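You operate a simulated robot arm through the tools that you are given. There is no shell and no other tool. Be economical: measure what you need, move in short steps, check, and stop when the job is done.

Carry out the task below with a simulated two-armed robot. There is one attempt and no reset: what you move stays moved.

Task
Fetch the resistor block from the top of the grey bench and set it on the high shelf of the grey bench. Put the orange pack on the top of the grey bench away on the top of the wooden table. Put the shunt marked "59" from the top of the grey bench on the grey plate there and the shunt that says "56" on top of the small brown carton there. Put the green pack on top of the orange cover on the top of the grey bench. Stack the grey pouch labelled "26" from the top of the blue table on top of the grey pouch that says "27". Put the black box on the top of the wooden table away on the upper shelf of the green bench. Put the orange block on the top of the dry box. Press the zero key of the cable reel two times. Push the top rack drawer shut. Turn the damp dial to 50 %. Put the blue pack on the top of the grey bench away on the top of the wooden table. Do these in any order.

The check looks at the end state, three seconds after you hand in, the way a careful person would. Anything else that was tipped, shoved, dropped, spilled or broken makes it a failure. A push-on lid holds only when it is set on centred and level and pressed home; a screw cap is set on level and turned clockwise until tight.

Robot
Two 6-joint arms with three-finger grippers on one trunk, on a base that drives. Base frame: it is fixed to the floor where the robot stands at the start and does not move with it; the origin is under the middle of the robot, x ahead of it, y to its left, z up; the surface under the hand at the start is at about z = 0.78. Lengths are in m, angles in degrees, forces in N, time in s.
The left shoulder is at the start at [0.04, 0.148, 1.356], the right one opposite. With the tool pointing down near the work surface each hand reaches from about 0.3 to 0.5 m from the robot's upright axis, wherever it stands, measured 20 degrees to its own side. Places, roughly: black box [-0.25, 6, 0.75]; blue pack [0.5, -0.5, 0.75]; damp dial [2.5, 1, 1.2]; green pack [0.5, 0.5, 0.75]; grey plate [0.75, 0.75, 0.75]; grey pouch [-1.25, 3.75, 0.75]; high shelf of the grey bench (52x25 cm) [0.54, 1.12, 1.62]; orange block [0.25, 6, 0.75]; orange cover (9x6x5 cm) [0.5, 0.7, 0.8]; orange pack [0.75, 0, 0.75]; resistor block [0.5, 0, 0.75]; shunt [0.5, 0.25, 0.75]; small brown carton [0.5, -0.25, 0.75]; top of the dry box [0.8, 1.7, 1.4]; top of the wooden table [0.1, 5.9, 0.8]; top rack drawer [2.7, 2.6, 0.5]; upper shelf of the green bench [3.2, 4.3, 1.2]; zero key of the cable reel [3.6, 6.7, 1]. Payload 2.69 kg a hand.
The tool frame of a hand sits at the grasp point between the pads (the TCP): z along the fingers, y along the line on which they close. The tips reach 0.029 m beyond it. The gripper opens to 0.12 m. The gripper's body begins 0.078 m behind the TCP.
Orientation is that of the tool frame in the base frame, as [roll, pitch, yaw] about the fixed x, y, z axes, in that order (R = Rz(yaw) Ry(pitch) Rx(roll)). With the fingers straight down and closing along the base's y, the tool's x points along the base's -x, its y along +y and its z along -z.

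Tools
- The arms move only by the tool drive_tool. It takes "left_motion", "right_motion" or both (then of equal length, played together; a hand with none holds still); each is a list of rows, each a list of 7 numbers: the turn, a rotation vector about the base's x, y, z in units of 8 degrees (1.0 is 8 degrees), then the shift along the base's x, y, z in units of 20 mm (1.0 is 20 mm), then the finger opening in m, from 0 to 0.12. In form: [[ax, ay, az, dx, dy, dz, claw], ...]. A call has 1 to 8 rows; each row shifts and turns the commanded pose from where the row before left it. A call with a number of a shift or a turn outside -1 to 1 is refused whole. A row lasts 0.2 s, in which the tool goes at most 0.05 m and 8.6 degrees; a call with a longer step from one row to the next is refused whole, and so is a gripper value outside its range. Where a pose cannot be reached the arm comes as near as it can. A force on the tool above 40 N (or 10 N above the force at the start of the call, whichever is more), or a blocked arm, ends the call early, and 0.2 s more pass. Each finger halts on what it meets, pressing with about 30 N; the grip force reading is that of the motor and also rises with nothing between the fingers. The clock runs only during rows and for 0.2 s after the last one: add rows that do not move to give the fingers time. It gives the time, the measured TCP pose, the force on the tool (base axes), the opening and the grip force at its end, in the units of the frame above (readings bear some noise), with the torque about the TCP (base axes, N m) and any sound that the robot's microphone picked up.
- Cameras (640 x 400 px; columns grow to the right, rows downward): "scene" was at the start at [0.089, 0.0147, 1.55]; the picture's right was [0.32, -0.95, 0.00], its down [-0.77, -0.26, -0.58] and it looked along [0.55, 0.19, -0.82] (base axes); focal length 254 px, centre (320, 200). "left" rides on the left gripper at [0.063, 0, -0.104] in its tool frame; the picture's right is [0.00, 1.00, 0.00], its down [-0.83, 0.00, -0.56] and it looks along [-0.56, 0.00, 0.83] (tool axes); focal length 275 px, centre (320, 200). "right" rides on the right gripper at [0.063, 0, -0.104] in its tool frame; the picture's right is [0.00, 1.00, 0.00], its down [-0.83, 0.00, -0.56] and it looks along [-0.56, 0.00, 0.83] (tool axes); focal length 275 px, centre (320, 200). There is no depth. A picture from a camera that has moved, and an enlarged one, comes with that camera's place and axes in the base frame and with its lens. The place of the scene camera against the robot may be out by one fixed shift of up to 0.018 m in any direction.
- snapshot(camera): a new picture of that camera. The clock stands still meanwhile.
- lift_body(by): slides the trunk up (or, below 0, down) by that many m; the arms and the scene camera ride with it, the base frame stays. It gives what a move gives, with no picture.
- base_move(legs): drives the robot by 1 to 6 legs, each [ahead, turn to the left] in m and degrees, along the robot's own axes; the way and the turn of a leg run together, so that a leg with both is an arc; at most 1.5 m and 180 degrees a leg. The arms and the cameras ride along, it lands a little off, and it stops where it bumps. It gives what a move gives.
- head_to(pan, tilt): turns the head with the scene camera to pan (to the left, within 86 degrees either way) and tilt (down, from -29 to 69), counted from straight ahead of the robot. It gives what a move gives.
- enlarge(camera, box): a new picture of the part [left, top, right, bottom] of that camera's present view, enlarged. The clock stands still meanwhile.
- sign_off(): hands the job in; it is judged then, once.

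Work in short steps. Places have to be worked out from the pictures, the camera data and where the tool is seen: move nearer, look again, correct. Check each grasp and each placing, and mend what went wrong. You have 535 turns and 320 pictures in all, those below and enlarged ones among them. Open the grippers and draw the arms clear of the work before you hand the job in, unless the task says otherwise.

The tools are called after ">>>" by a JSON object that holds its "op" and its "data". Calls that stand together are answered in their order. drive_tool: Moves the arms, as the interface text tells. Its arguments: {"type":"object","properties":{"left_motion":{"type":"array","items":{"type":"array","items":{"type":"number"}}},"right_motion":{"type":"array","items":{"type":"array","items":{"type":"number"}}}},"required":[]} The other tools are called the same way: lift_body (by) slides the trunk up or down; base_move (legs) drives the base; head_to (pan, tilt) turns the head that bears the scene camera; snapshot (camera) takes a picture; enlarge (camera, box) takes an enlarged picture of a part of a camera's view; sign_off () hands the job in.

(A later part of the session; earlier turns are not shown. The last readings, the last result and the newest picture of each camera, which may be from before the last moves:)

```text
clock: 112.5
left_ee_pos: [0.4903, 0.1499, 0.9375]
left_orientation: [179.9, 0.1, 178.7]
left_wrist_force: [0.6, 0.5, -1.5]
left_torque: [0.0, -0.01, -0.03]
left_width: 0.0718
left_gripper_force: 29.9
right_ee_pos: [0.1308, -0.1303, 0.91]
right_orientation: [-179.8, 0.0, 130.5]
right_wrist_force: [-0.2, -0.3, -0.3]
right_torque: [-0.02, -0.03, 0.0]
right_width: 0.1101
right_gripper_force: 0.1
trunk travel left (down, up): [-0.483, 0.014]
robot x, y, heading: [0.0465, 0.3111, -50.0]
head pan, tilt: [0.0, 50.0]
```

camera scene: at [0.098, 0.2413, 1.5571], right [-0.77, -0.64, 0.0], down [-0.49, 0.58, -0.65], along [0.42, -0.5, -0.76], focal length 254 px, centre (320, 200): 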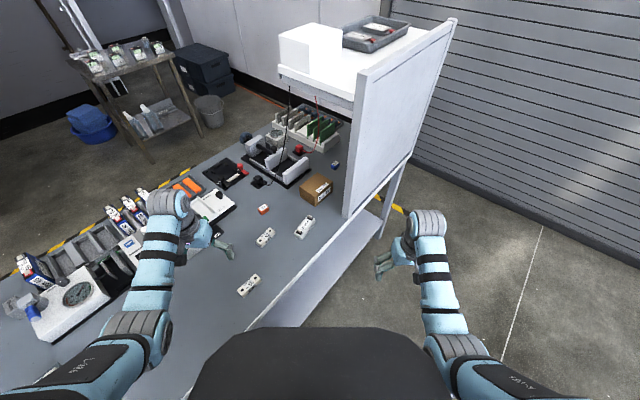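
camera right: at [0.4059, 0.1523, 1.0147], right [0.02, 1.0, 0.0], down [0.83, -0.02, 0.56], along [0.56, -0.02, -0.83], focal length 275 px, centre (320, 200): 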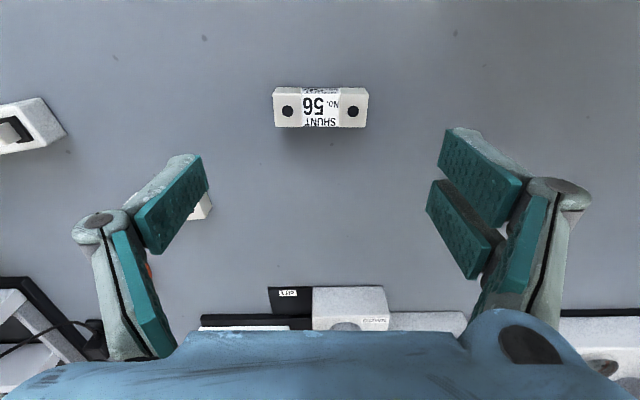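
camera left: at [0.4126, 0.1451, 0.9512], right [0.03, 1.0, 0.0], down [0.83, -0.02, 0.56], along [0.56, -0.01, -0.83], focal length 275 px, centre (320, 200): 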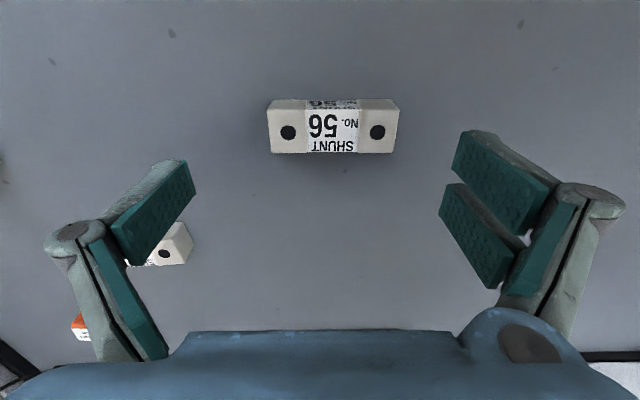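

Shunt held. Now re-line the robot: face front, back 0.26, turn −50°, and drive in along that diagonal to (0.08, −0.05).

>>> {"op": "base_move", "data": {"legs": [[0, 50], [-0.26, 0], [0, -50], [0.42, 0]]}}

>>> {"op": "snapshot", "data": {"camera": "scene"}}

>>> {"op": "snapshot", "data": {"camera": "left"}}

```text
clock: 121.0
left_ee_pos: [0.5033, -0.1636, 0.9374]
left_orientation: [180.0, 0.3, 179.4]
left_wrist_force: [0.2, -0.3, -2.0]
left_torque: [-0.02, 0.01, 0.01]
left_width: 0.0715
left_gripper_force: 29.6
right_ee_pos: [0.1499, -0.4497, 0.9107]
right_orientation: [-179.8, 0.1, 131.3]
right_wrist_force: [1.1, -0.2, -0.4]
right_torque: [0.01, -0.03, -0.03]
right_width: 0.1102
right_gripper_force: 0.1
trunk travel left (down, up): [-0.483, 0.014]
robot x, y, heading: [0.0561, -0.0128, -49.0]
head pan, tilt: [0.0, 50.0]
```

```text
266 pictures are left
camera scene: at [0.1207, -0.0901, 1.5563], right [-0.76, -0.65, 0.0], down [-0.5, 0.58, -0.64], along [0.42, -0.49, -0.77], focal length 254 px, centre (320, 200)
```

scene: 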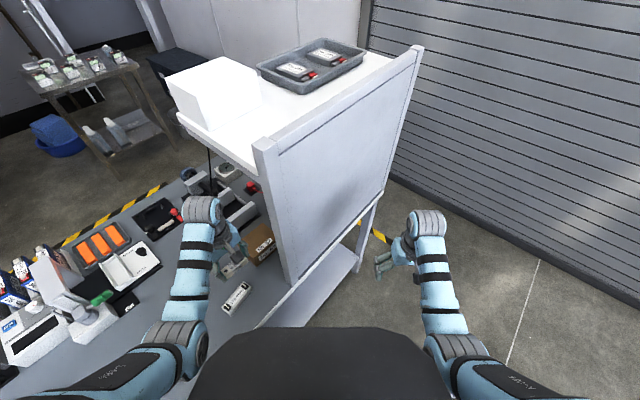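

```text
265 pictures are left
camera left: at [0.4408, -0.1626, 1.0419], right [0.01, 1.0, 0.0], down [0.83, -0.01, 0.56], along [0.56, -0.01, -0.83], focal length 275 px, centre (320, 200)
```

left: 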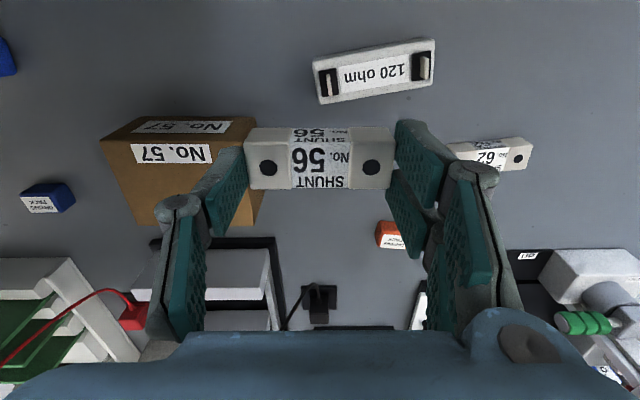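

Carton top z≈0.835, centre ≈(0.56, −0.277). Drive 0.05 further in and move the shunt over it, keeping the hand low.

>>> {"op": "base_move", "data": {"legs": [[0.05, 0]]}}

>>> {"op": "drive_tool", "data": {"left_motion": [[0, 0, 0, 0.4, -1, -0.3, 0.06], [0, 0, 0, 0.4, -1, -0.3, 0.06], [0, 0, 0, 0.4, -1, -0.3, 0.06], [0, 0, 0, 0, -0.4, 0, 0.06], [0, 0, 0, 0, 0, 0, 0.06]]}}

>>> {"op": "snapshot", "data": {"camera": "left"}}

>>> {"op": "snapshot", "data": {"camera": "scene"}}

```text
clock: 122.0
left_ee_pos: [0.5335, -0.1968, 0.9409]
left_orientation: [-179.7, 0.5, 179.5]
left_wrist_force: [-0.7, 0.5, -2.6]
left_torque: [-0.05, -0.02, -0.04]
left_width: 0.0715
left_gripper_force: 30.1
right_ee_pos: [0.179, -0.4831, 0.9137]
right_orientation: [-179.8, 0.7, 131.4]
right_wrist_force: [-0.2, 1.0, 0.2]
right_torque: [-0.07, -0.05, -0.02]
right_width: 0.1101
right_gripper_force: 0.0
trunk travel left (down, up): [-0.483, 0.014]
robot x, y, heading: [0.0912, -0.0475, -49.1]
head pan, tilt: [0.0, 50.0]
```

```text
clock: 123.2
left_ee_pos: [0.5631, -0.2703, 0.9181]
left_orientation: [179.9, 0.1, 179.5]
left_wrist_force: [-0.4, 0.3, -3.0]
left_torque: [0.03, -0.01, 0.01]
left_width: 0.0716
left_gripper_force: 29.9
right_ee_pos: [0.1852, -0.489, 0.9089]
right_orientation: [-179.8, 0.0, 131.3]
right_wrist_force: [0.6, -0.5, -0.9]
right_torque: [-0.02, -0.01, 0.0]
right_width: 0.1101
right_gripper_force: 0.1
trunk travel left (down, up): [-0.483, 0.014]
robot x, y, heading: [0.0948, -0.0495, -49.2]
head pan, tilt: [0.0, 50.0]
```

```text
264 pictures are left
camera left: at [0.4997, -0.2703, 1.023], right [0.01, 1.0, 0.0], down [0.83, -0.01, 0.56], along [0.56, -0.01, -0.83], focal length 275 px, centre (320, 200)
```

left: 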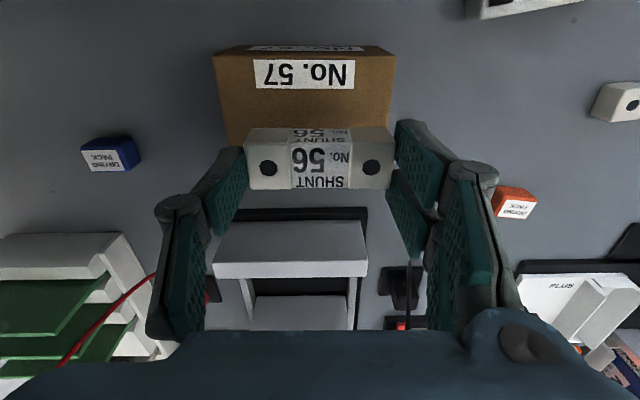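

```text
263 pictures are left
camera scene: at [0.156, -0.131, 1.5561], right [-0.76, -0.65, 0.0], down [-0.5, 0.58, -0.64], along [0.42, -0.49, -0.77], focal length 254 px, centre (320, 200)
```

scene: 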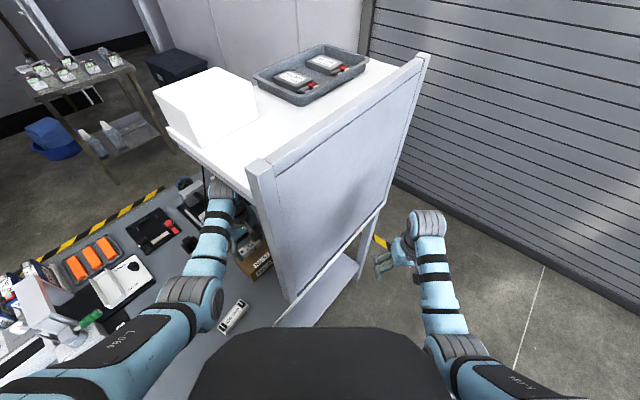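

Nearly centred; shift −0.008 in y and lower.

>>> {"op": "drive_tool", "data": {"left_motion": [[0, 0, 0, -0.1, -0.4, -1, 0.06], [0, 0, 0, 0, 0, -0.9, 0.06], [0, 0, 0, 0, 0, -0.2, 0.06], [0, 0, 0, 0, 0, 0, 0.06]]}}

>>> {"op": "snapshot", "data": {"camera": "left"}}

```text
clock: 124.2
left_ee_pos: [0.5589, -0.2793, 0.8795]
left_orientation: [-179.8, 0.4, 179.6]
left_wrist_force: [3.0, -2.2, 20.9]
left_torque: [0.02, 0.13, 0.02]
left_width: 0.0719
left_gripper_force: 29.7
right_ee_pos: [0.1812, -0.4892, 0.9105]
right_orientation: [-179.9, 0.1, 131.4]
right_wrist_force: [0.5, -0.2, -0.5]
right_torque: [-0.02, -0.02, -0.02]
right_width: 0.1099
right_gripper_force: 0.0
trunk travel left (down, up): [-0.483, 0.014]
robot x, y, heading: [0.0907, -0.0484, -49.3]
head pan, tilt: [0.0, 50.0]
```

```text
262 pictures are left
camera left: at [0.4968, -0.2779, 0.9835], right [0.01, 1.0, 0.0], down [0.83, -0.01, 0.56], along [0.56, -0.01, -0.83], focal length 275 px, centre (320, 200)
```

left: 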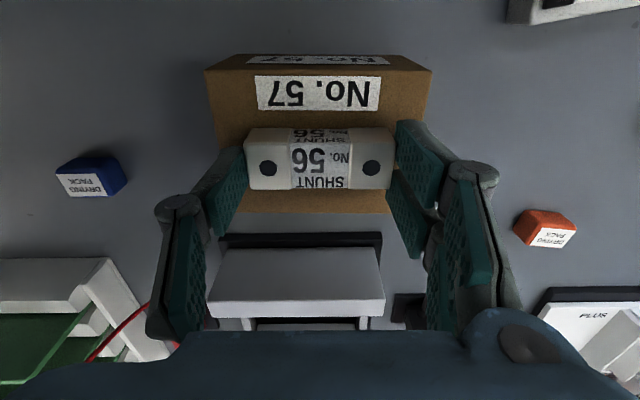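

In contact and well within the top face. Relax slightly, open and rise a bit, then retreat toward +y.

>>> {"op": "drive_tool", "data": {"left_motion": [[0, 0, 0, 0, 0, 0.12, 0.06], [0, 0, 0, 0, 0, 0, 0.1], [0, 0, 0, 0, 0, 0, 0.1], [0, 0, 0, 0, 0, 0.5, 0.1], [0, 0, 0, 0, 0, 1, 0.1], [0, 0, 0, 0, 1, 0.8, 0.1], [0, 0, 0, 0, 1, 0, 0.1], [0, 0, 0, 0, 1, 0, 0.1]]}}

>>> {"op": "snapshot", "data": {"camera": "left"}}

```text
clock: 126.0
left_ee_pos: [0.5598, -0.219, 0.9263]
left_orientation: [180.0, 0.1, 179.5]
left_wrist_force: [0.1, 0.0, 0.2]
left_torque: [0.0, 0.02, 0.01]
left_width: 0.1001
left_gripper_force: 0.2
right_ee_pos: [0.1852, -0.4884, 0.91]
right_orientation: [-179.8, 0.1, 131.4]
right_wrist_force: [0.8, 0.6, 0.6]
right_torque: [-0.01, -0.01, -0.05]
right_width: 0.1101
right_gripper_force: 0.0
trunk travel left (down, up): [-0.483, 0.014]
robot x, y, heading: [0.0948, -0.0467, -49.3]
head pan, tilt: [0.0, 50.0]
```

```text
261 pictures are left
camera left: at [0.4976, -0.2188, 1.0306], right [0.01, 1.0, 0.0], down [0.83, -0.01, 0.56], along [0.56, -0.01, -0.83], focal length 275 px, centre (320, 200)
```

left: 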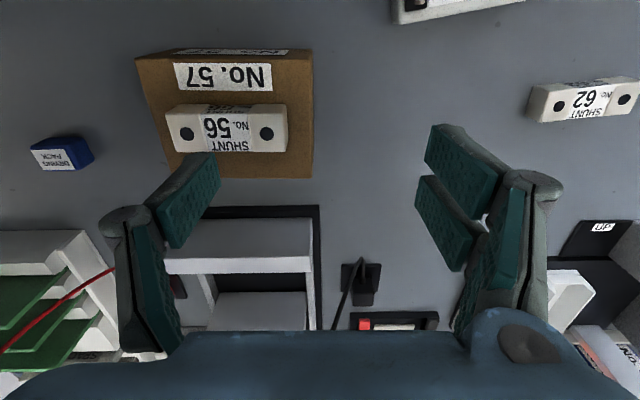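

Shunt 56 is on the carton. Next the blue pack at ≈(0.598, −0.455): drive in a little along this heading and extend the left hand to it over the carton; descent will be done with the trunk.

>>> {"op": "drive_tool", "data": {"left_motion": [[0, 0, 0, 0, 0, 0.7, 0.1], [0, 0, 0, 0, 0, 0, 0.1]]}}

>>> {"op": "base_move", "data": {"legs": [[0.05, 0]]}}

>>> {"op": "snapshot", "data": {"camera": "left"}}

```text
clock: 126.6
left_ee_pos: [0.5615, -0.2193, 0.9389]
left_orientation: [179.9, 0.0, 179.4]
left_wrist_force: [0.9, 0.3, 0.0]
left_torque: [0.0, 0.0, 0.01]
left_width: 0.0997
left_gripper_force: 0.1
right_ee_pos: [0.1843, -0.4894, 0.91]
right_orientation: [-179.9, 0.0, 131.4]
right_wrist_force: [-1.1, -0.9, -0.3]
right_torque: [-0.01, 0.01, 0.01]
right_width: 0.1101
right_gripper_force: 0.1
trunk travel left (down, up): [-0.483, 0.014]
robot x, y, heading: [0.093, -0.0523, -49.0]
head pan, tilt: [0.0, 50.0]
```

```text
clock: 127.5
left_ee_pos: [0.5874, -0.2524, 0.9441]
left_orientation: [-179.5, 0.5, 179.5]
left_wrist_force: [0.0, 0.5, -0.4]
left_torque: [-0.07, -0.05, -0.02]
left_width: 0.1
left_gripper_force: 0.1
right_ee_pos: [0.2114, -0.5201, 0.9137]
right_orientation: [-179.7, 0.6, 131.4]
right_wrist_force: [-0.2, 0.6, -0.1]
right_torque: [-0.07, -0.04, 0.0]
right_width: 0.1101
right_gripper_force: 0.0
trunk travel left (down, up): [-0.483, 0.014]
robot x, y, heading: [0.1282, -0.0881, -49.2]
head pan, tilt: [0.0, 50.0]
```

```text
260 pictures are left
camera left: at [0.5241, -0.2495, 1.0479], right [0.01, 1.0, -0.01], down [0.83, -0.01, 0.56], along [0.56, -0.01, -0.83], focal length 275 px, centre (320, 200)
```

left: 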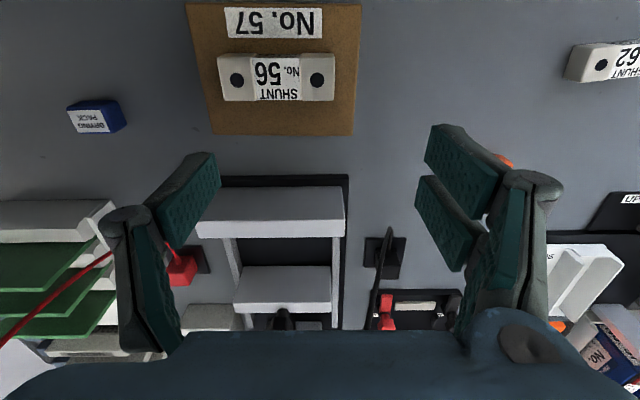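

Extend the left hand −y toward the pack in two steps.

>>> {"op": "drive_tool", "data": {"left_motion": [[0, 0, 0, 0.1, -1, 0, 0.08], [0, 0, 0, 0.1, -1, 0, 0.08], [0, 0, 0, 0, -1, 0, 0.08], [0, 0, 0, 0, -1, 0, 0.08], [0, 0, 0, 0, -1, 0, 0.08], [0, 0, 0, 0, -1, 0, 0.08]]}}

>>> {"op": "snapshot", "data": {"camera": "left"}}

>>> {"op": "snapshot", "data": {"camera": "scene"}}

```text
clock: 128.9
left_ee_pos: [0.5949, -0.3788, 0.9399]
left_orientation: [179.9, 0.2, 179.6]
left_wrist_force: [-0.2, -1.0, 0.1]
left_torque: [-0.03, 0.03, 0.01]
left_width: 0.08
left_gripper_force: 0.1
right_ee_pos: [0.2159, -0.5267, 0.9098]
right_orientation: [-179.7, 0.1, 131.5]
right_wrist_force: [0.2, 0.1, 0.6]
right_torque: [0.0, -0.01, 0.0]
right_width: 0.1102
right_gripper_force: 0.0
trunk travel left (down, up): [-0.483, 0.014]
robot x, y, heading: [0.1256, -0.0892, -49.3]
head pan, tilt: [0.0, 50.0]
```

```text
259 pictures are left
camera left: at [0.5326, -0.3772, 1.0444], right [0.01, 1.0, 0.0], down [0.83, -0.01, 0.56], along [0.56, -0.01, -0.83], focal length 275 px, centre (320, 200)
```

left: 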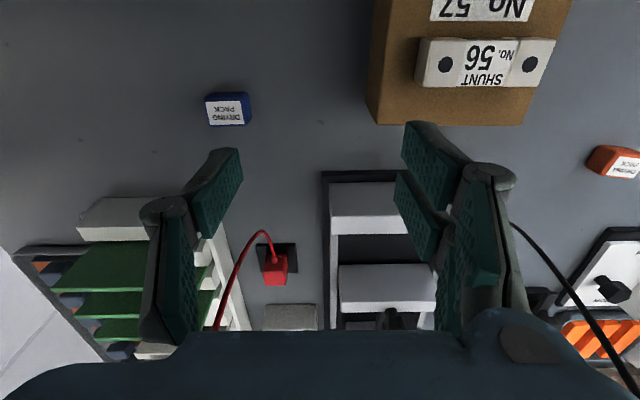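

```text
258 pictures are left
camera scene: at [0.1874, -0.1688, 1.5562], right [-0.76, -0.65, 0.0], down [-0.5, 0.58, -0.64], along [0.42, -0.49, -0.77], focal length 254 px, centre (320, 200)
```

scene: 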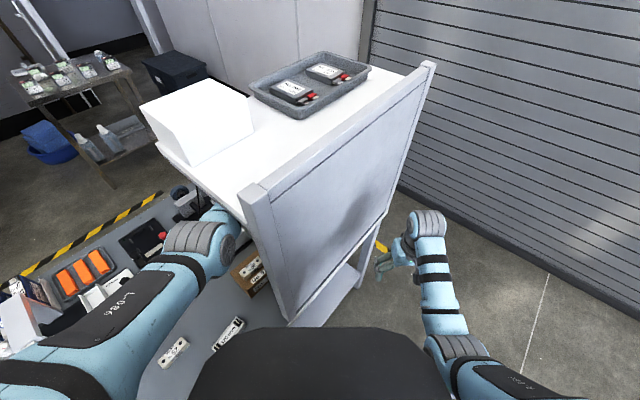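

Pack at ≈(0.6015, −0.459), yaw ≈+6°. Move over it.

>>> {"op": "drive_tool", "data": {"left_motion": [[0, 0, 0.3, 0.1, -1, -0.2, 0.08], [0, 0, 0.4, 0.1, -1, -0.2, 0.08], [0, 0, 0, 0.1, -1, -0.2, 0.08], [0, 0, 0, 0, -1, -0.2, 0.08], [0, 0, 0, 0, 0, 0, 0.08]]}}

>>> {"op": "snapshot", "data": {"camera": "left"}}

>>> {"op": "snapshot", "data": {"camera": "scene"}}

```text
clock: 130.1
left_ee_pos: [0.5823, -0.3909, 0.9485]
left_orientation: [-179.1, -0.3, -174.9]
left_wrist_force: [-0.1, 0.4, 1.3]
left_torque: [0.02, 0.05, 0.0]
left_width: 0.0801
left_gripper_force: 0.1
left hand out of reach, approached as far as the arm can: row 1, 2, 3, 4
right_ee_pos: [0.2239, -0.5156, 0.9175]
right_orientation: [-178.8, 0.3, 131.4]
right_wrist_force: [1.4, -0.5, -0.6]
right_torque: [0.01, 0.03, 0.01]
right_width: 0.11
right_gripper_force: 0.0
trunk travel left (down, up): [-0.483, 0.014]
robot x, y, heading: [0.1245, -0.0869, -49.0]
head pan, tilt: [0.0, 50.0]
```

```text
257 pictures are left
camera left: at [0.5195, -0.3947, 1.0532], right [-0.08, 1.0, -0.02], down [0.83, 0.08, 0.55], along [0.55, 0.03, -0.83], focal length 275 px, centre (320, 200)
```

left: 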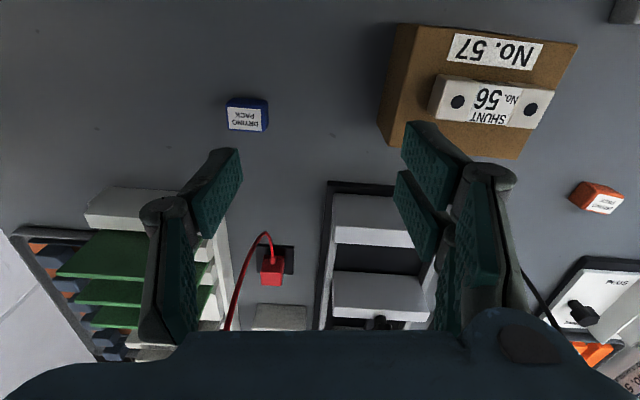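

```text
256 pictures are left
camera scene: at [0.2075, -0.1422, 1.558], right [-0.76, -0.65, 0.02], down [-0.51, 0.57, -0.65], along [0.41, -0.5, -0.76], focal length 254 px, centre (320, 200)
```

scene: 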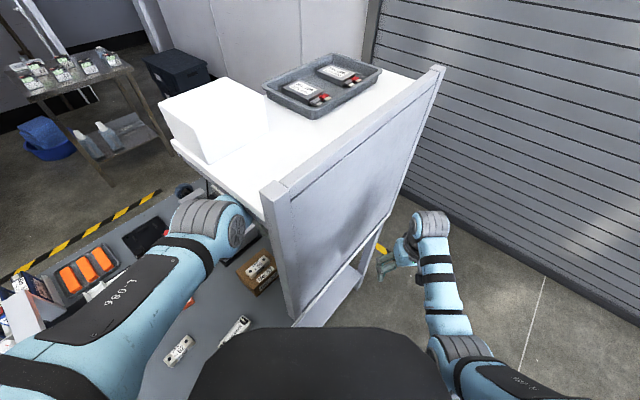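

The robot is starting to lean — the elbow touches the shelf edge. Retract at once.

>>> {"op": "drive_tool", "data": {"left_motion": [[0, 0, 0, 0, 1, 0, 0.08], [0, 0, 0, 0, 1, 0, 0.08], [0, 0, 0, 0, 1, 0, 0.08], [0, 0, 0, 0, 1, 0, 0.08], [0, 0, 0, 0, 1, 0, 0.08], [0, 0, 0, 0, 1, 0, 0.08]]}}

>>> {"op": "snapshot", "data": {"camera": "scene"}}

```text
clock: 131.5
left_ee_pos: [0.5728, -0.2817, 0.9431]
left_orientation: [180.0, -0.1, -174.9]
left_wrist_force: [0.3, -0.1, -0.3]
left_torque: [-0.02, 0.04, -0.03]
left_width: 0.0801
left_gripper_force: 0.0
right_ee_pos: [0.2183, -0.5241, 0.9109]
right_orientation: [-179.6, 0.1, 131.4]
right_wrist_force: [0.5, 0.6, -0.1]
right_torque: [-0.01, 0.03, 0.01]
right_width: 0.1101
right_gripper_force: 0.0
trunk travel left (down, up): [-0.483, 0.014]
robot x, y, heading: [0.1222, -0.0831, -49.0]
head pan, tilt: [0.0, 50.0]
```

```text
255 pictures are left
camera scene: at [0.1911, -0.1644, 1.5562], right [-0.76, -0.65, 0.0], down [-0.5, 0.58, -0.64], along [0.42, -0.49, -0.77], focal length 254 px, centre (320, 200)
```

scene: 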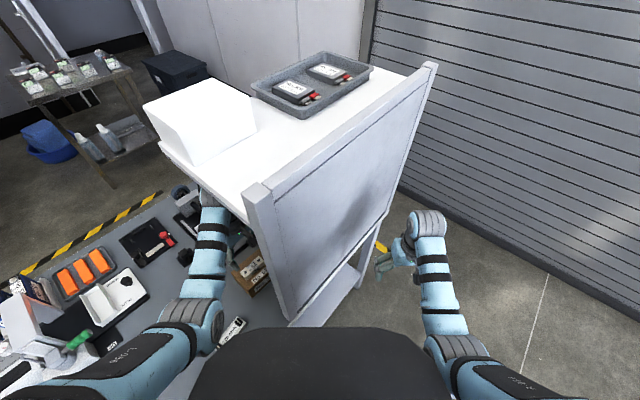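

Recovered upright. The elbow needs to be lower: I'll move the hand left of the carton, drop the trunk 0.1, then extend again beside the carton's far edge (x≈0.61).

>>> {"op": "drive_tool", "data": {"left_motion": [[0, 0, 0, 0.4, 1, 0, 0.08], [0, 0, 0, 0.4, 1, 0, 0.08], [0, 0, 0, 0.4, 1, 0, 0.08], [0, 0, 0, 0.3, 1, 0, 0.08], [0, 0, 0, 0.3, 1, 0, 0.08], [0, 0, 0, 0, 1, 0, 0.08]]}}

>>> {"op": "lift_body", "data": {"by": -0.1}}

>>> {"op": "drive_tool", "data": {"left_motion": [[0, 0, 0, 0, 0, 1, 0.08], [0, 0, 0, 0, 0, 1, 0.08], [0, 0, 0, 0, 0, 1, 0.08], [0, 0, 0, 0, 0, 0, 0.08]]}}

```text
clock: 132.9
left_ee_pos: [0.609, -0.1604, 0.9454]
left_orientation: [-180.0, 0.0, -174.9]
left_wrist_force: [-0.5, 0.6, -0.7]
left_torque: [-0.02, 0.01, 0.0]
left_width: 0.0802
left_gripper_force: 0.1
right_ee_pos: [0.2168, -0.5266, 0.9114]
right_orientation: [-179.8, 0.1, 131.4]
right_wrist_force: [0.8, -0.7, 0.2]
right_torque: [0.03, 0.01, 0.0]
right_width: 0.1099
right_gripper_force: 0.0
trunk travel left (down, up): [-0.483, 0.014]
robot x, y, heading: [0.1265, -0.0884, -49.4]
head pan, tilt: [0.0, 50.0]
```

```text
clock: 134.2
left_ee_pos: [0.611, -0.1628, 0.8431]
left_orientation: [180.0, 0.1, -174.9]
left_wrist_force: [1.2, 0.5, 0.2]
left_torque: [0.0, 0.02, -0.02]
left_width: 0.08
left_gripper_force: 0.0
right_ee_pos: [0.2157, -0.5277, 0.8084]
right_orientation: [-179.8, 0.1, 131.3]
right_wrist_force: [-0.3, 0.0, 0.5]
right_torque: [0.01, -0.01, -0.02]
right_width: 0.1098
right_gripper_force: 0.0
trunk travel left (down, up): [-0.383, 0.114]
robot x, y, heading: [0.1228, -0.0845, -49.3]
head pan, tilt: [0.0, 50.0]
```

```text
clock: 135.2
left_ee_pos: [0.6284, -0.1552, 0.8728]
left_orientation: [-179.9, 0.2, -174.9]
left_wrist_force: [-0.2, 0.3, 0.1]
left_torque: [0.0, -0.02, 0.0]
left_width: 0.08
left_gripper_force: 0.0
left hand out of reach, approached as far as the arm can: row 2, 3
right_ee_pos: [0.2162, -0.5264, 0.8096]
right_orientation: [-179.9, -0.1, 131.4]
right_wrist_force: [0.2, 0.2, -0.1]
right_torque: [0.05, 0.03, -0.01]
right_width: 0.11
right_gripper_force: 0.1
trunk travel left (down, up): [-0.383, 0.114]
robot x, y, heading: [0.1252, -0.0881, -49.1]
head pan, tilt: [0.0, 50.0]
```

Ceiling here is ~0.873, rising with extension. Go on along −y at x≈0.62 beside the carton.

>>> {"op": "drive_tool", "data": {"left_motion": [[0, 0, 0, 0.5, -1, 0, 0.08], [0, 0, 0, 0, -1, 0, 0.08], [0, 0, 0, 0, -1, 0, 0.08], [0, 0, 0, 0, -1, 0, 0.08]]}}

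>>> {"op": "snapshot", "data": {"camera": "left"}}

>>> {"op": "snapshot", "data": {"camera": "scene"}}

```text
clock: 136.2
left_ee_pos: [0.6376, -0.2354, 0.8702]
left_orientation: [179.8, 0.1, -174.9]
left_wrist_force: [0.3, -0.4, 0.3]
left_torque: [0.03, -0.02, -0.01]
left_width: 0.0799
left_gripper_force: 0.1
right_ee_pos: [0.2163, -0.5259, 0.8093]
right_orientation: [-179.8, -0.1, 131.3]
right_wrist_force: [-1.0, 0.3, 0.2]
right_torque: [0.03, 0.01, 0.01]
right_width: 0.1099
right_gripper_force: 0.1
trunk travel left (down, up): [-0.383, 0.114]
robot x, y, heading: [0.1254, -0.0837, -49.1]
head pan, tilt: [0.0, 50.0]
```

```text
254 pictures are left
camera left: at [0.576, -0.2407, 0.9754], right [-0.08, 1.0, 0.0], down [0.83, 0.07, 0.56], along [0.56, 0.05, -0.83], focal length 275 px, centre (320, 200)
```

left: 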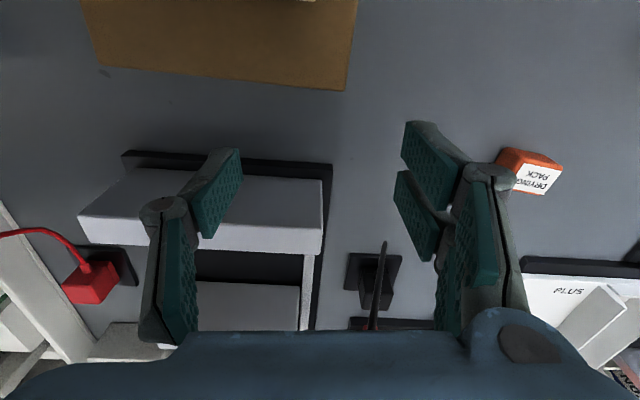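

```text
253 pictures are left
camera scene: at [0.1886, -0.1695, 1.4555], right [-0.76, -0.65, 0.0], down [-0.5, 0.58, -0.64], along [0.42, -0.49, -0.77], focal length 254 px, centre (320, 200)
```

scene: 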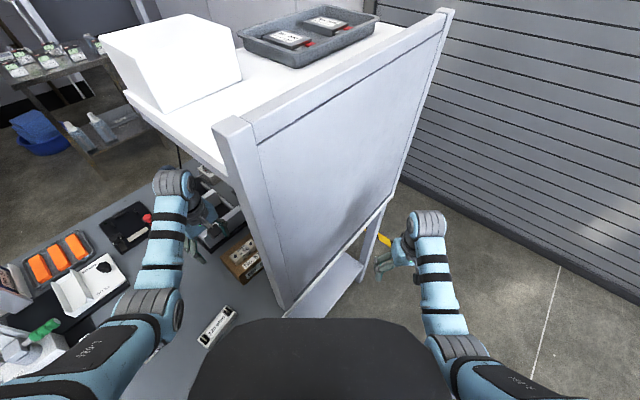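

Continue −y; the pose should relax back to x≈0.62 as reach grows.

>>> {"op": "drive_tool", "data": {"left_motion": [[0, 0, 0, 0, -1, 0, 0.08], [0, 0, 0, -0.2, -1, 0, 0.08], [0, 0, 0, -0.2, -1, 0, 0.08], [0, 0, 0, -0.2, -1, 0, 0.08], [0, 0, 0, -0.2, -1, 0, 0.08]]}}

>>> {"op": "snapshot", "data": {"camera": "left"}}

>>> {"op": "snapshot", "data": {"camera": "scene"}}

```text
clock: 137.4
left_ee_pos: [0.6212, -0.3376, 0.872]
left_orientation: [179.9, 0.2, -174.9]
left_wrist_force: [0.3, -0.8, 0.1]
left_torque: [0.02, 0.0, 0.01]
left_width: 0.08
left_gripper_force: 0.0
right_ee_pos: [0.2161, -0.5268, 0.8085]
right_orientation: [-179.8, -0.1, 131.4]
right_wrist_force: [-0.2, -0.8, 0.2]
right_torque: [0.0, 0.02, -0.06]
right_width: 0.1102
right_gripper_force: 0.1
trunk travel left (down, up): [-0.383, 0.114]
robot x, y, heading: [0.1251, -0.0861, -49.3]
head pan, tilt: [0.0, 50.0]
```

```text
252 pictures are left
camera left: at [0.5597, -0.3426, 0.9759], right [-0.08, 1.0, 0.0], down [0.83, 0.07, 0.56], along [0.56, 0.05, -0.83], focal length 275 px, centre (320, 200)
```

left: 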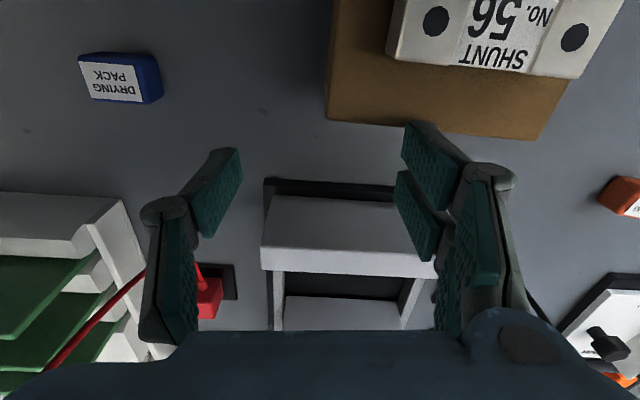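

```text
251 pictures are left
camera scene: at [0.1882, -0.1696, 1.4555], right [-0.76, -0.65, 0.0], down [-0.5, 0.58, -0.64], along [0.42, -0.49, -0.77], focal length 254 px, centre (320, 200)
```

scene: 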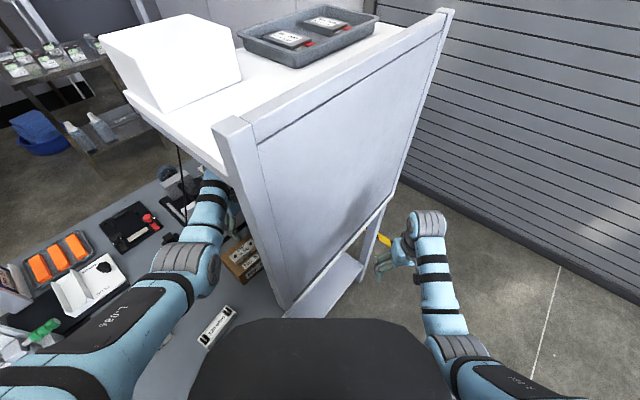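

No lean. Continue to the pack at (0.600, −0.457), moving inward in x only at the end.

>>> {"op": "drive_tool", "data": {"left_motion": [[0, 0, 0, 0, -1, 0, 0.08], [0, 0, 0, 0, -1, 0, 0.08], [0, 0, 0, 0, -1, 0, 0.08], [0, 0, 0, 0, -1, 0, 0.08], [0, 0, 0, -0.5, -1, 0, 0.08], [0, 0, 0, -0.5, -1, 0, 0.08], [0, 0, 0, 0, 0, 0, 0.08]]}}

>>> {"op": "snapshot", "data": {"camera": "left"}}

>>> {"op": "snapshot", "data": {"camera": "scene"}}

```text
clock: 139.0
left_ee_pos: [0.5983, -0.4008, 0.8796]
left_orientation: [179.9, 0.1, -174.8]
left_wrist_force: [0.1, -0.2, -0.6]
left_torque: [-0.02, 0.0, 0.0]
left_width: 0.0802
left_gripper_force: 0.1
left hand out of reach, approached as far as the arm can: row 3, 4, 5, 6
right_ee_pos: [0.2157, -0.5252, 0.8089]
right_orientation: [-179.7, 0.0, 131.5]
right_wrist_force: [-0.6, -0.7, 0.6]
right_torque: [0.0, -0.02, 0.03]
right_width: 0.11
right_gripper_force: 0.0
trunk travel left (down, up): [-0.383, 0.114]
robot x, y, heading: [0.1265, -0.0884, -49.3]
head pan, tilt: [0.0, 50.0]
```

```text
250 pictures are left
camera left: at [0.5353, -0.407, 0.9849], right [-0.08, 1.0, 0.0], down [0.83, 0.07, 0.56], along [0.56, 0.05, -0.83], focal length 275 px, centre (320, 200)
```

left: 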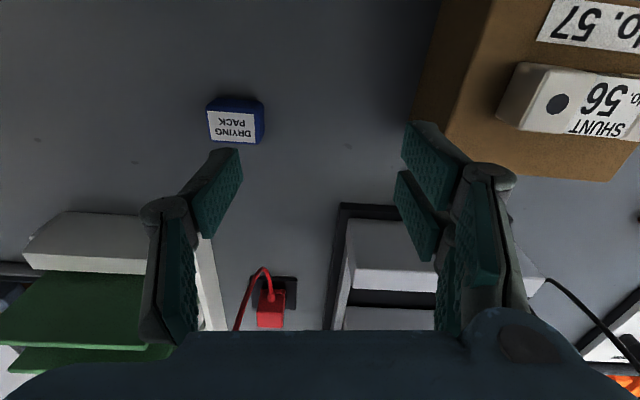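

```text
249 pictures are left
camera scene: at [0.1887, -0.1684, 1.4555], right [-0.76, -0.65, 0.0], down [-0.5, 0.58, -0.64], along [0.42, -0.49, -0.77], focal length 254 px, centre (320, 200)
```

scene: 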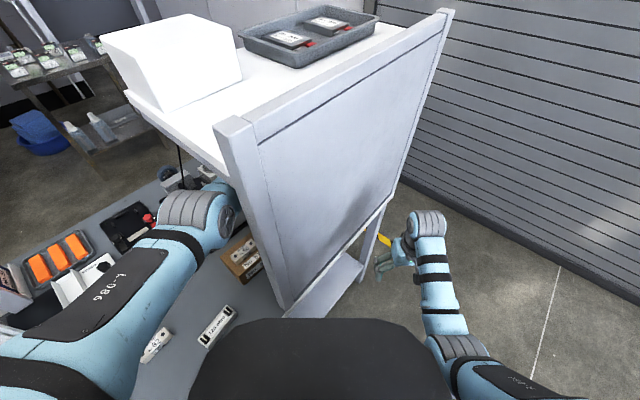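

Reach limit at y≈−0.40. Try nudging the base ahead 0.04 to gain the last 6 cm, watching for lean.

>>> {"op": "base_move", "data": {"legs": [[0.04, 0]]}}

>>> {"op": "snapshot", "data": {"camera": "scene"}}

>>> {"op": "snapshot", "data": {"camera": "left"}}

```text
clock: 139.9
left_ee_pos: [0.6084, -0.4177, 0.8839]
left_orientation: [-180.0, 0.5, -174.5]
left_wrist_force: [-0.3, 0.2, -0.2]
left_torque: [0.02, 0.04, 0.05]
left_width: 0.0801
left_gripper_force: 0.1
right_ee_pos: [0.2297, -0.5445, 0.8098]
right_orientation: [179.9, 0.3, 131.9]
right_wrist_force: [-0.3, -0.1, 0.5]
right_torque: [-0.02, -0.02, 0.01]
right_width: 0.1099
right_gripper_force: 0.0
trunk travel left (down, up): [-0.383, 0.114]
robot x, y, heading: [0.1382, -0.1056, -48.8]
head pan, tilt: [0.0, 50.0]
stopped in leg 1: the robot was blocked; the commanded pose is now the measured one
```

```text
248 pictures are left
camera scene: at [0.194, -0.1877, 1.4559], right [-0.75, -0.66, 0.0], down [-0.5, 0.58, -0.65], along [0.43, -0.48, -0.76], focal length 254 px, centre (320, 200)
```

scene: 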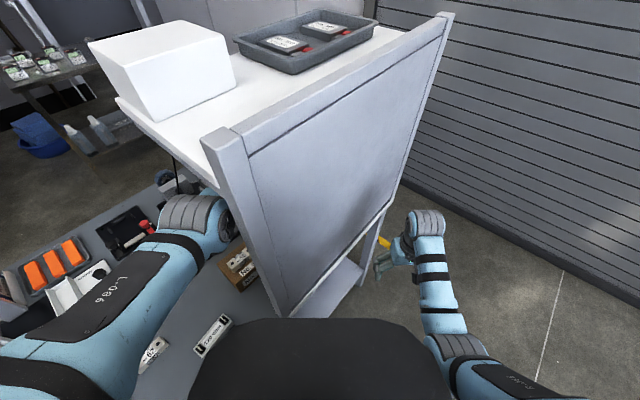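

```text
247 pictures are left
camera left: at [0.5458, -0.4231, 0.9874], right [-0.09, 1.0, 0.0], down [0.82, 0.08, 0.56], along [0.56, 0.05, -0.83], focal length 275 px, centre (320, 200)
```

left: 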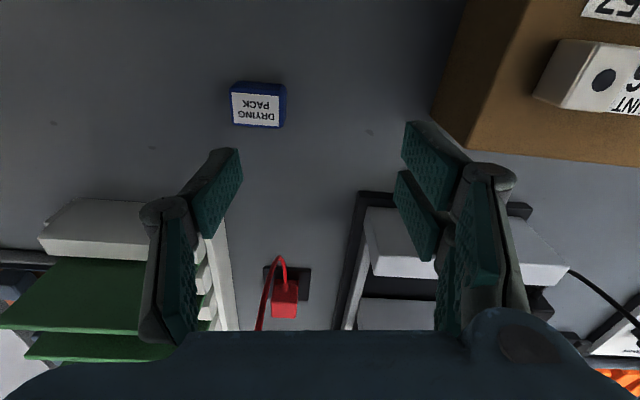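

Close now: pack at (0.599, −0.460). Lower trunk 0.03 and extend the last 4 cm.

>>> {"op": "lift_body", "data": {"by": -0.03}}

>>> {"op": "drive_tool", "data": {"left_motion": [[0, 0, 0, -0.2, -0.8, 0, 0.08], [0, 0, 0, -0.2, -0.8, 0, 0.08], [0, 0, 0, 0, -0.5, 0, 0.08], [0, 0, 0, 0, 0, 0, 0.08]]}}

>>> {"op": "snapshot", "data": {"camera": "left"}}

>>> {"op": "snapshot", "data": {"camera": "scene"}}

```text
clock: 140.7
left_ee_pos: [0.6088, -0.4169, 0.8518]
left_orientation: [-179.9, 0.4, -174.4]
left_wrist_force: [0.3, 0.1, 0.1]
left_torque: [-0.03, -0.04, -0.01]
left_width: 0.0801
left_gripper_force: 0.1
right_ee_pos: [0.2291, -0.5443, 0.7784]
right_orientation: [180.0, 0.3, 131.9]
right_wrist_force: [-0.1, -1.0, -0.7]
right_torque: [0.0, 0.0, 0.03]
right_width: 0.11
right_gripper_force: 0.1
trunk travel left (down, up): [-0.353, 0.144]
robot x, y, heading: [0.141, -0.1048, -48.8]
head pan, tilt: [0.0, 50.0]
```

```text
clock: 141.7
left_ee_pos: [0.5877, -0.4348, 0.8588]
left_orientation: [180.0, 0.6, -174.4]
left_wrist_force: [-0.2, 0.1, -0.2]
left_torque: [0.01, -0.04, 0.02]
left_width: 0.0799
left_gripper_force: 0.2
left hand out of reach, approached as far as the arm can: row 1, 2, 3
right_ee_pos: [0.2295, -0.5458, 0.7803]
right_orientation: [179.9, 0.3, 131.8]
right_wrist_force: [0.7, -0.1, 0.2]
right_torque: [-0.02, 0.01, -0.01]
right_width: 0.1099
right_gripper_force: 0.1
trunk travel left (down, up): [-0.353, 0.144]
robot x, y, heading: [0.1399, -0.1081, -49.1]
head pan, tilt: [0.0, 50.0]
```

```text
246 pictures are left
camera left: at [0.5249, -0.441, 0.9626], right [-0.09, 1.0, 0.0], down [0.82, 0.08, 0.56], along [0.56, 0.05, -0.83], focal length 275 px, centre (320, 200)
```

left: 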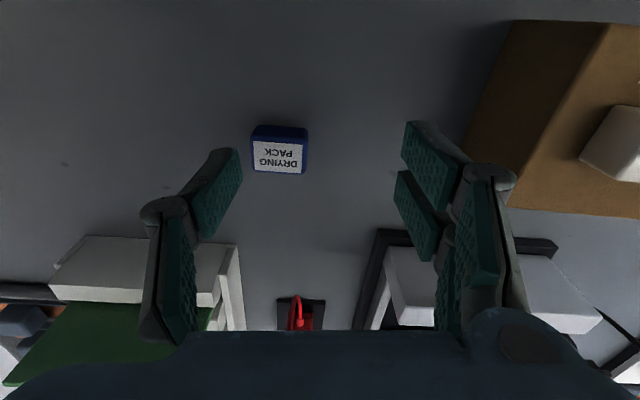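

```text
245 pictures are left
camera scene: at [0.1942, -0.1882, 1.4257], right [-0.75, -0.66, 0.0], down [-0.5, 0.58, -0.65], along [0.43, -0.48, -0.76], focal length 254 px, centre (320, 200)
```

scene: 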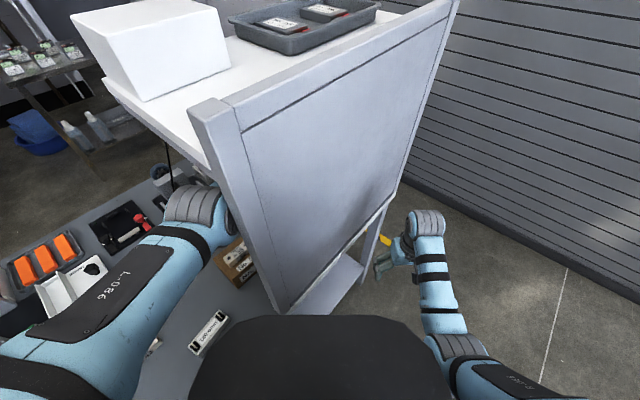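

The tool-down reach at this wrist yaw ends ~2.5 cm short. I'll turn the gripper ~−90° (closing along x) and tilt it ~20° toward −y, which gains reach.

>>> {"op": "drive_tool", "data": {"left_motion": [[0, 0, -1, 0, 0.5, 0.2, 0.08], [0, 0, -1, 0, 0.5, 0.2, 0.08], [0, 0, -1, 0, 0, 0, 0.08], [0, 0, -1, 0, 0, 0, 0.08], [0, 0, -1, 0, 0, 0, 0.08], [0, 0, -1, 0, 0, 0, 0.08], [0, 0, -1, 0, 0, 0, 0.08], [0, 0, -1, 0, 0, 0, 0.08]]}}

>>> {"op": "drive_tool", "data": {"left_motion": [[0, 0, -1, 0, 0, 0, 0.08], [0, 0, -1, 0, 0, 0, 0.08], [0, 0, -1, 0, 0, 0, 0.08], [-0.8, 0, 0, 0, 0, 0, 0.08], [-0.8, 0, 0, 0, 0, 0, 0.08], [-0.8, 0, 0, 0, 0, 0, 0.08], [0, 0, 0, 0, 0, 0, 0.08]]}}

>>> {"op": "snapshot", "data": {"camera": "left"}}

>>> {"op": "snapshot", "data": {"camera": "scene"}}

```text
clock: 143.5
left_ee_pos: [0.59, -0.4145, 0.8681]
left_orientation: [179.7, 0.3, 121.4]
left_wrist_force: [-0.2, 0.4, 0.4]
left_torque: [-0.01, 0.0, 0.01]
left_width: 0.0802
left_gripper_force: 0.0
right_ee_pos: [0.2295, -0.546, 0.7796]
right_orientation: [-180.0, 0.3, 131.9]
right_wrist_force: [-0.6, 0.0, -0.8]
right_torque: [0.0, -0.02, 0.03]
right_width: 0.1099
right_gripper_force: 0.0
trunk travel left (down, up): [-0.353, 0.144]
robot x, y, heading: [0.1363, -0.1057, -49.1]
head pan, tilt: [0.0, 50.0]
```

```text
clock: 145.1
left_ee_pos: [0.5889, -0.4138, 0.8682]
left_orientation: [-177.7, 19.3, 97.9]
left_wrist_force: [-0.1, 0.1, 0.8]
left_torque: [-0.01, 0.05, 0.0]
left_width: 0.0803
left_gripper_force: 0.1
right_ee_pos: [0.2298, -0.5456, 0.7802]
right_orientation: [180.0, 0.3, 131.8]
right_wrist_force: [-0.4, -0.4, -0.4]
right_torque: [0.02, 0.01, 0.02]
right_width: 0.1103
right_gripper_force: 0.1
trunk travel left (down, up): [-0.353, 0.144]
robot x, y, heading: [0.1375, -0.1048, -49.2]
head pan, tilt: [0.0, 50.0]
```

```text
244 pictures are left
camera left: at [0.5816, -0.3209, 0.9455], right [0.99, 0.12, -0.04], down [0.1, -0.59, 0.8], along [0.07, -0.8, -0.6], focal length 275 px, centre (320, 200)
```

left: 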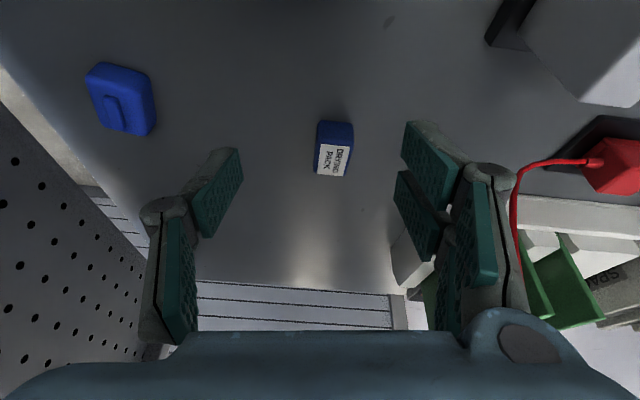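

```text
243 pictures are left
camera scene: at [0.1946, -0.1882, 1.4256], right [-0.75, -0.66, 0.0], down [-0.5, 0.58, -0.65], along [0.43, -0.49, -0.76], focal length 254 px, centre (320, 200)
```

scene: 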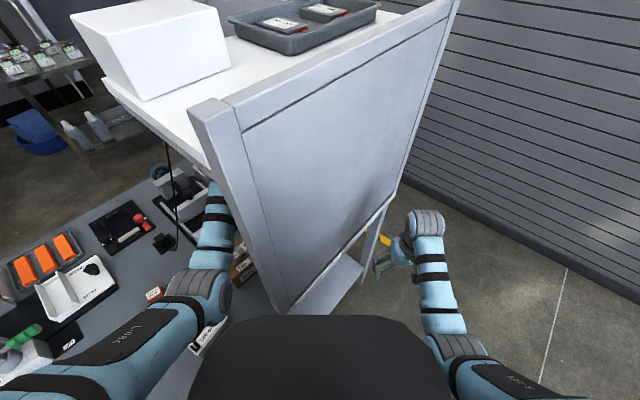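

Pack aligned between the fingers; centre ≈(0.602, −0.462). Move over it and descend.

>>> {"op": "drive_tool", "data": {"left_motion": [[0, 0, 0, 0.3, -0.9, 0, 0.08], [0, 0, 0, 0.3, -0.9, 0, 0.08], [0, 0, 0, 0, -0.5, -0.3, 0.08], [0, 0, 0, 0, 0, -0.8, 0.08], [0, 0, 0, 0, 0, -0.6, 0.08], [0, 0, 0, 0, 0, 0, 0.08]]}}

>>> {"op": "snapshot", "data": {"camera": "left"}}

```text
clock: 146.5
left_ee_pos: [0.6018, -0.4591, 0.8332]
left_orientation: [-177.6, 19.2, 97.9]
left_wrist_force: [0.1, 0.1, 0.4]
left_torque: [-0.01, -0.03, 0.0]
left_width: 0.0803
left_gripper_force: 0.1
right_ee_pos: [0.23, -0.5444, 0.7787]
right_orientation: [-180.0, 0.3, 131.8]
right_wrist_force: [1.5, 0.1, -0.3]
right_torque: [0.02, -0.02, 0.02]
right_width: 0.11
right_gripper_force: 0.0
trunk travel left (down, up): [-0.353, 0.144]
robot x, y, heading: [0.139, -0.1072, -49.2]
head pan, tilt: [0.0, 50.0]
```

```text
242 pictures are left
camera left: at [0.5938, -0.366, 0.9117], right [0.99, 0.12, -0.04], down [0.1, -0.59, 0.8], along [0.07, -0.8, -0.6], focal length 275 px, centre (320, 200)
```

left: 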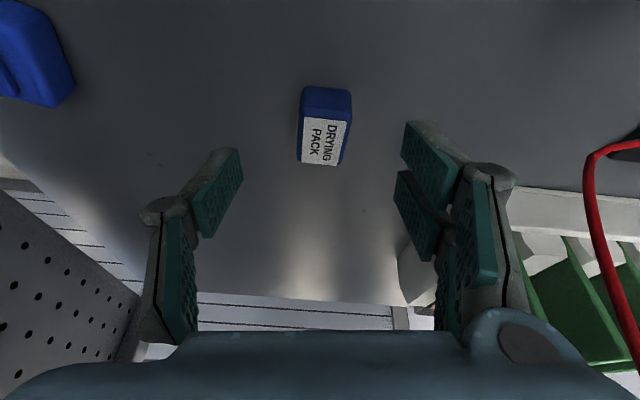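

Geometry agrees (pack (0.602, −0.464)). Descend the last 2 cm and close.

>>> {"op": "drive_tool", "data": {"left_motion": [[0, 0, 0, 0, -0.2, -0.5, 0.08], [0, 0, 0, 0, 0, -0.45, 0.08], [0, 0, 0, 0, 0, 0, 0.015], [0, 0, 0, 0, 0, 0, 0.015], [0, 0, 0, 0, 0, 0, 0.015], [0, 0, 0, 0, 0, 0, 0.015]]}}

>>> {"op": "snapshot", "data": {"camera": "left"}}

```text
clock: 147.9
left_ee_pos: [0.6015, -0.4647, 0.8145]
left_orientation: [-177.8, 19.4, 97.9]
left_wrist_force: [4.3, -1.0, 10.5]
left_torque: [0.15, -0.3, -0.05]
left_width: 0.0248
left_gripper_force: 29.9
right_ee_pos: [0.2298, -0.5451, 0.7795]
right_orientation: [180.0, 0.2, 131.9]
right_wrist_force: [0.2, -0.3, 0.2]
right_torque: [-0.02, 0.0, -0.01]
right_width: 0.1099
right_gripper_force: 0.1
trunk travel left (down, up): [-0.353, 0.144]
robot x, y, heading: [0.1359, -0.1032, -49.0]
head pan, tilt: [0.0, 50.0]
```

```text
241 pictures are left
camera left: at [0.5938, -0.3703, 0.8923], right [0.99, 0.12, -0.04], down [0.1, -0.59, 0.8], along [0.07, -0.8, -0.6], focal length 275 px, centre (320, 200)
```

left: 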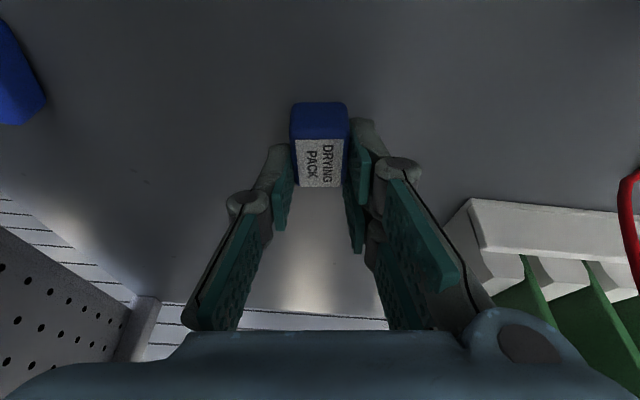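

Blue pack gripped. Lift it, pull back to y≈−0.40, and raise the trunk in steps.

>>> {"op": "drive_tool", "data": {"left_motion": [[0, 0, 0, 0, 0, 1, 0.015], [0, 0, 0, 0, 0, 1, 0.015], [0, 0, 0, 0, 0.5, 1, 0.015], [0, 0, 0, 0, 1, 0.5, 0.015], [0, 0, 0, 0, 1, 0, 0.015], [0, 0, 0, 0, 0, 0, 0.015]]}}

>>> {"op": "lift_body", "data": {"by": 0.06}}

>>> {"op": "snapshot", "data": {"camera": "scene"}}

```text
clock: 149.3
left_ee_pos: [0.6007, -0.4142, 0.8845]
left_orientation: [-177.6, 19.2, 97.8]
left_wrist_force: [-0.5, 0.2, -1.1]
left_torque: [0.01, -0.02, -0.01]
left_width: 0.0251
left_gripper_force: 30.1
right_ee_pos: [0.2306, -0.5457, 0.7795]
right_orientation: [-180.0, 0.2, 131.9]
right_wrist_force: [0.4, 0.3, 0.0]
right_torque: [0.01, 0.04, -0.01]
right_width: 0.11
right_gripper_force: 0.0
trunk travel left (down, up): [-0.353, 0.144]
robot x, y, heading: [0.1378, -0.1083, -49.1]
head pan, tilt: [0.0, 50.0]
```

```text
clock: 150.3
left_ee_pos: [0.6005, -0.4155, 0.9456]
left_orientation: [-177.7, 19.2, 97.9]
left_wrist_force: [0.9, 0.1, 0.6]
left_torque: [0.03, -0.03, -0.04]
left_width: 0.0246
left_gripper_force: 30.9
right_ee_pos: [0.2299, -0.5449, 0.8418]
right_orientation: [-179.9, 0.2, 132.0]
right_wrist_force: [0.0, 0.1, -0.3]
right_torque: [-0.02, 0.01, 0.0]
right_width: 0.11
right_gripper_force: 0.1
trunk travel left (down, up): [-0.413, 0.084]
robot x, y, heading: [0.1358, -0.1058, -48.9]
head pan, tilt: [0.0, 50.0]
```

```text
240 pictures are left
camera scene: at [0.1952, -0.1883, 1.4866], right [-0.75, -0.66, 0.0], down [-0.5, 0.58, -0.64], along [0.42, -0.48, -0.76], focal length 254 px, centre (320, 200)
```

scene: 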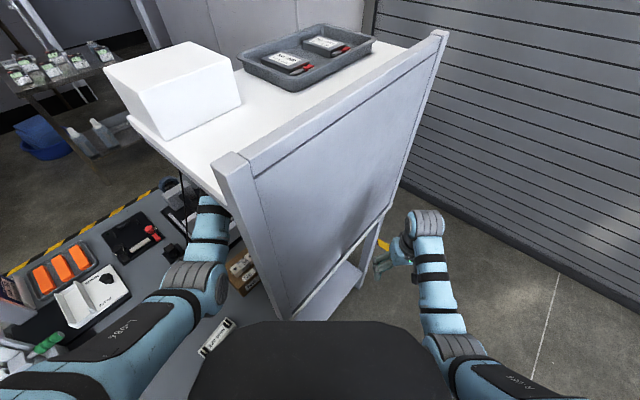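

Clear. Retreat +y in steps over the carton, watching height.

>>> {"op": "drive_tool", "data": {"left_motion": [[0, 0, 0, 0.3, 1, 0, 0.015], [0, 0, 0, 0.3, 1, 0, 0.015], [0, 0, 0, 0.3, 1, 0, 0.015], [0, 0, 0, 0, 0, 0, 0.015]]}}

```text
clock: 151.3
left_ee_pos: [0.6188, -0.3547, 0.9444]
left_orientation: [-177.6, 19.2, 97.9]
left_wrist_force: [0.7, 0.2, -0.1]
left_torque: [0.03, -0.01, 0.03]
left_width: 0.0249
left_gripper_force: 30.1
right_ee_pos: [0.2316, -0.5454, 0.8401]
right_orientation: [179.9, 0.2, 131.8]
right_wrist_force: [0.3, -1.0, -0.3]
right_torque: [-0.04, -0.01, 0.03]
right_width: 0.1099
right_gripper_force: 0.0
trunk travel left (down, up): [-0.413, 0.084]
robot x, y, heading: [0.1355, -0.1069, -49.1]
head pan, tilt: [0.0, 50.0]
```

>>> {"op": "drive_tool", "data": {"left_motion": [[0, 0, 0, 0, 1, 0, 0.015], [0, 0, 0, 0, 1, 0, 0.015], [0, 0, 0, 0, 1, 0, 0.015], [0, 0, 0, 0, 1, 0, 0.015], [0, 0, 0, 0, 1, 0, 0.015], [0, 0, 0, 0, 1, 0, 0.015], [0, 0, 0, 0, 1, 0, 0.015]]}}

>>> {"op": "snapshot", "data": {"camera": "left"}}

```text
clock: 152.9
left_ee_pos: [0.6192, -0.2127, 0.9463]
left_orientation: [-177.6, 19.2, 97.9]
left_wrist_force: [0.3, -0.6, 0.6]
left_torque: [0.0, 0.0, 0.01]
left_width: 0.0248
left_gripper_force: 30.9
right_ee_pos: [0.2307, -0.5444, 0.8406]
right_orientation: [-179.9, 0.1, 131.9]
right_wrist_force: [0.1, -0.4, -0.4]
right_torque: [-0.02, -0.02, -0.02]
right_width: 0.1098
right_gripper_force: 0.1
trunk travel left (down, up): [-0.413, 0.084]
robot x, y, heading: [0.1341, -0.1084, -48.7]
head pan, tilt: [0.0, 50.0]
```

```text
239 pictures are left
camera left: at [0.6105, -0.1198, 1.0237], right [0.99, 0.12, -0.04], down [0.1, -0.59, 0.8], along [0.07, -0.8, -0.6], focal length 275 px, centre (320, 200)
```

left: 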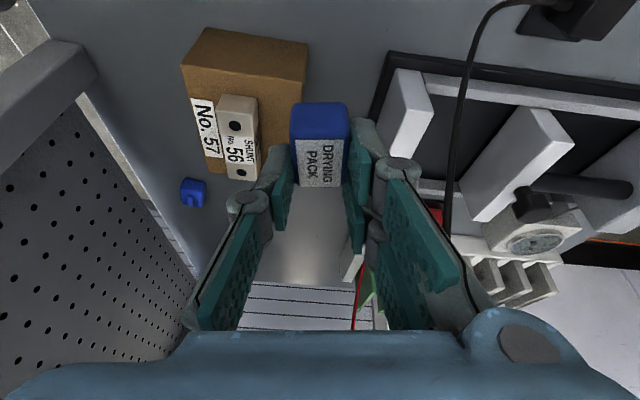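

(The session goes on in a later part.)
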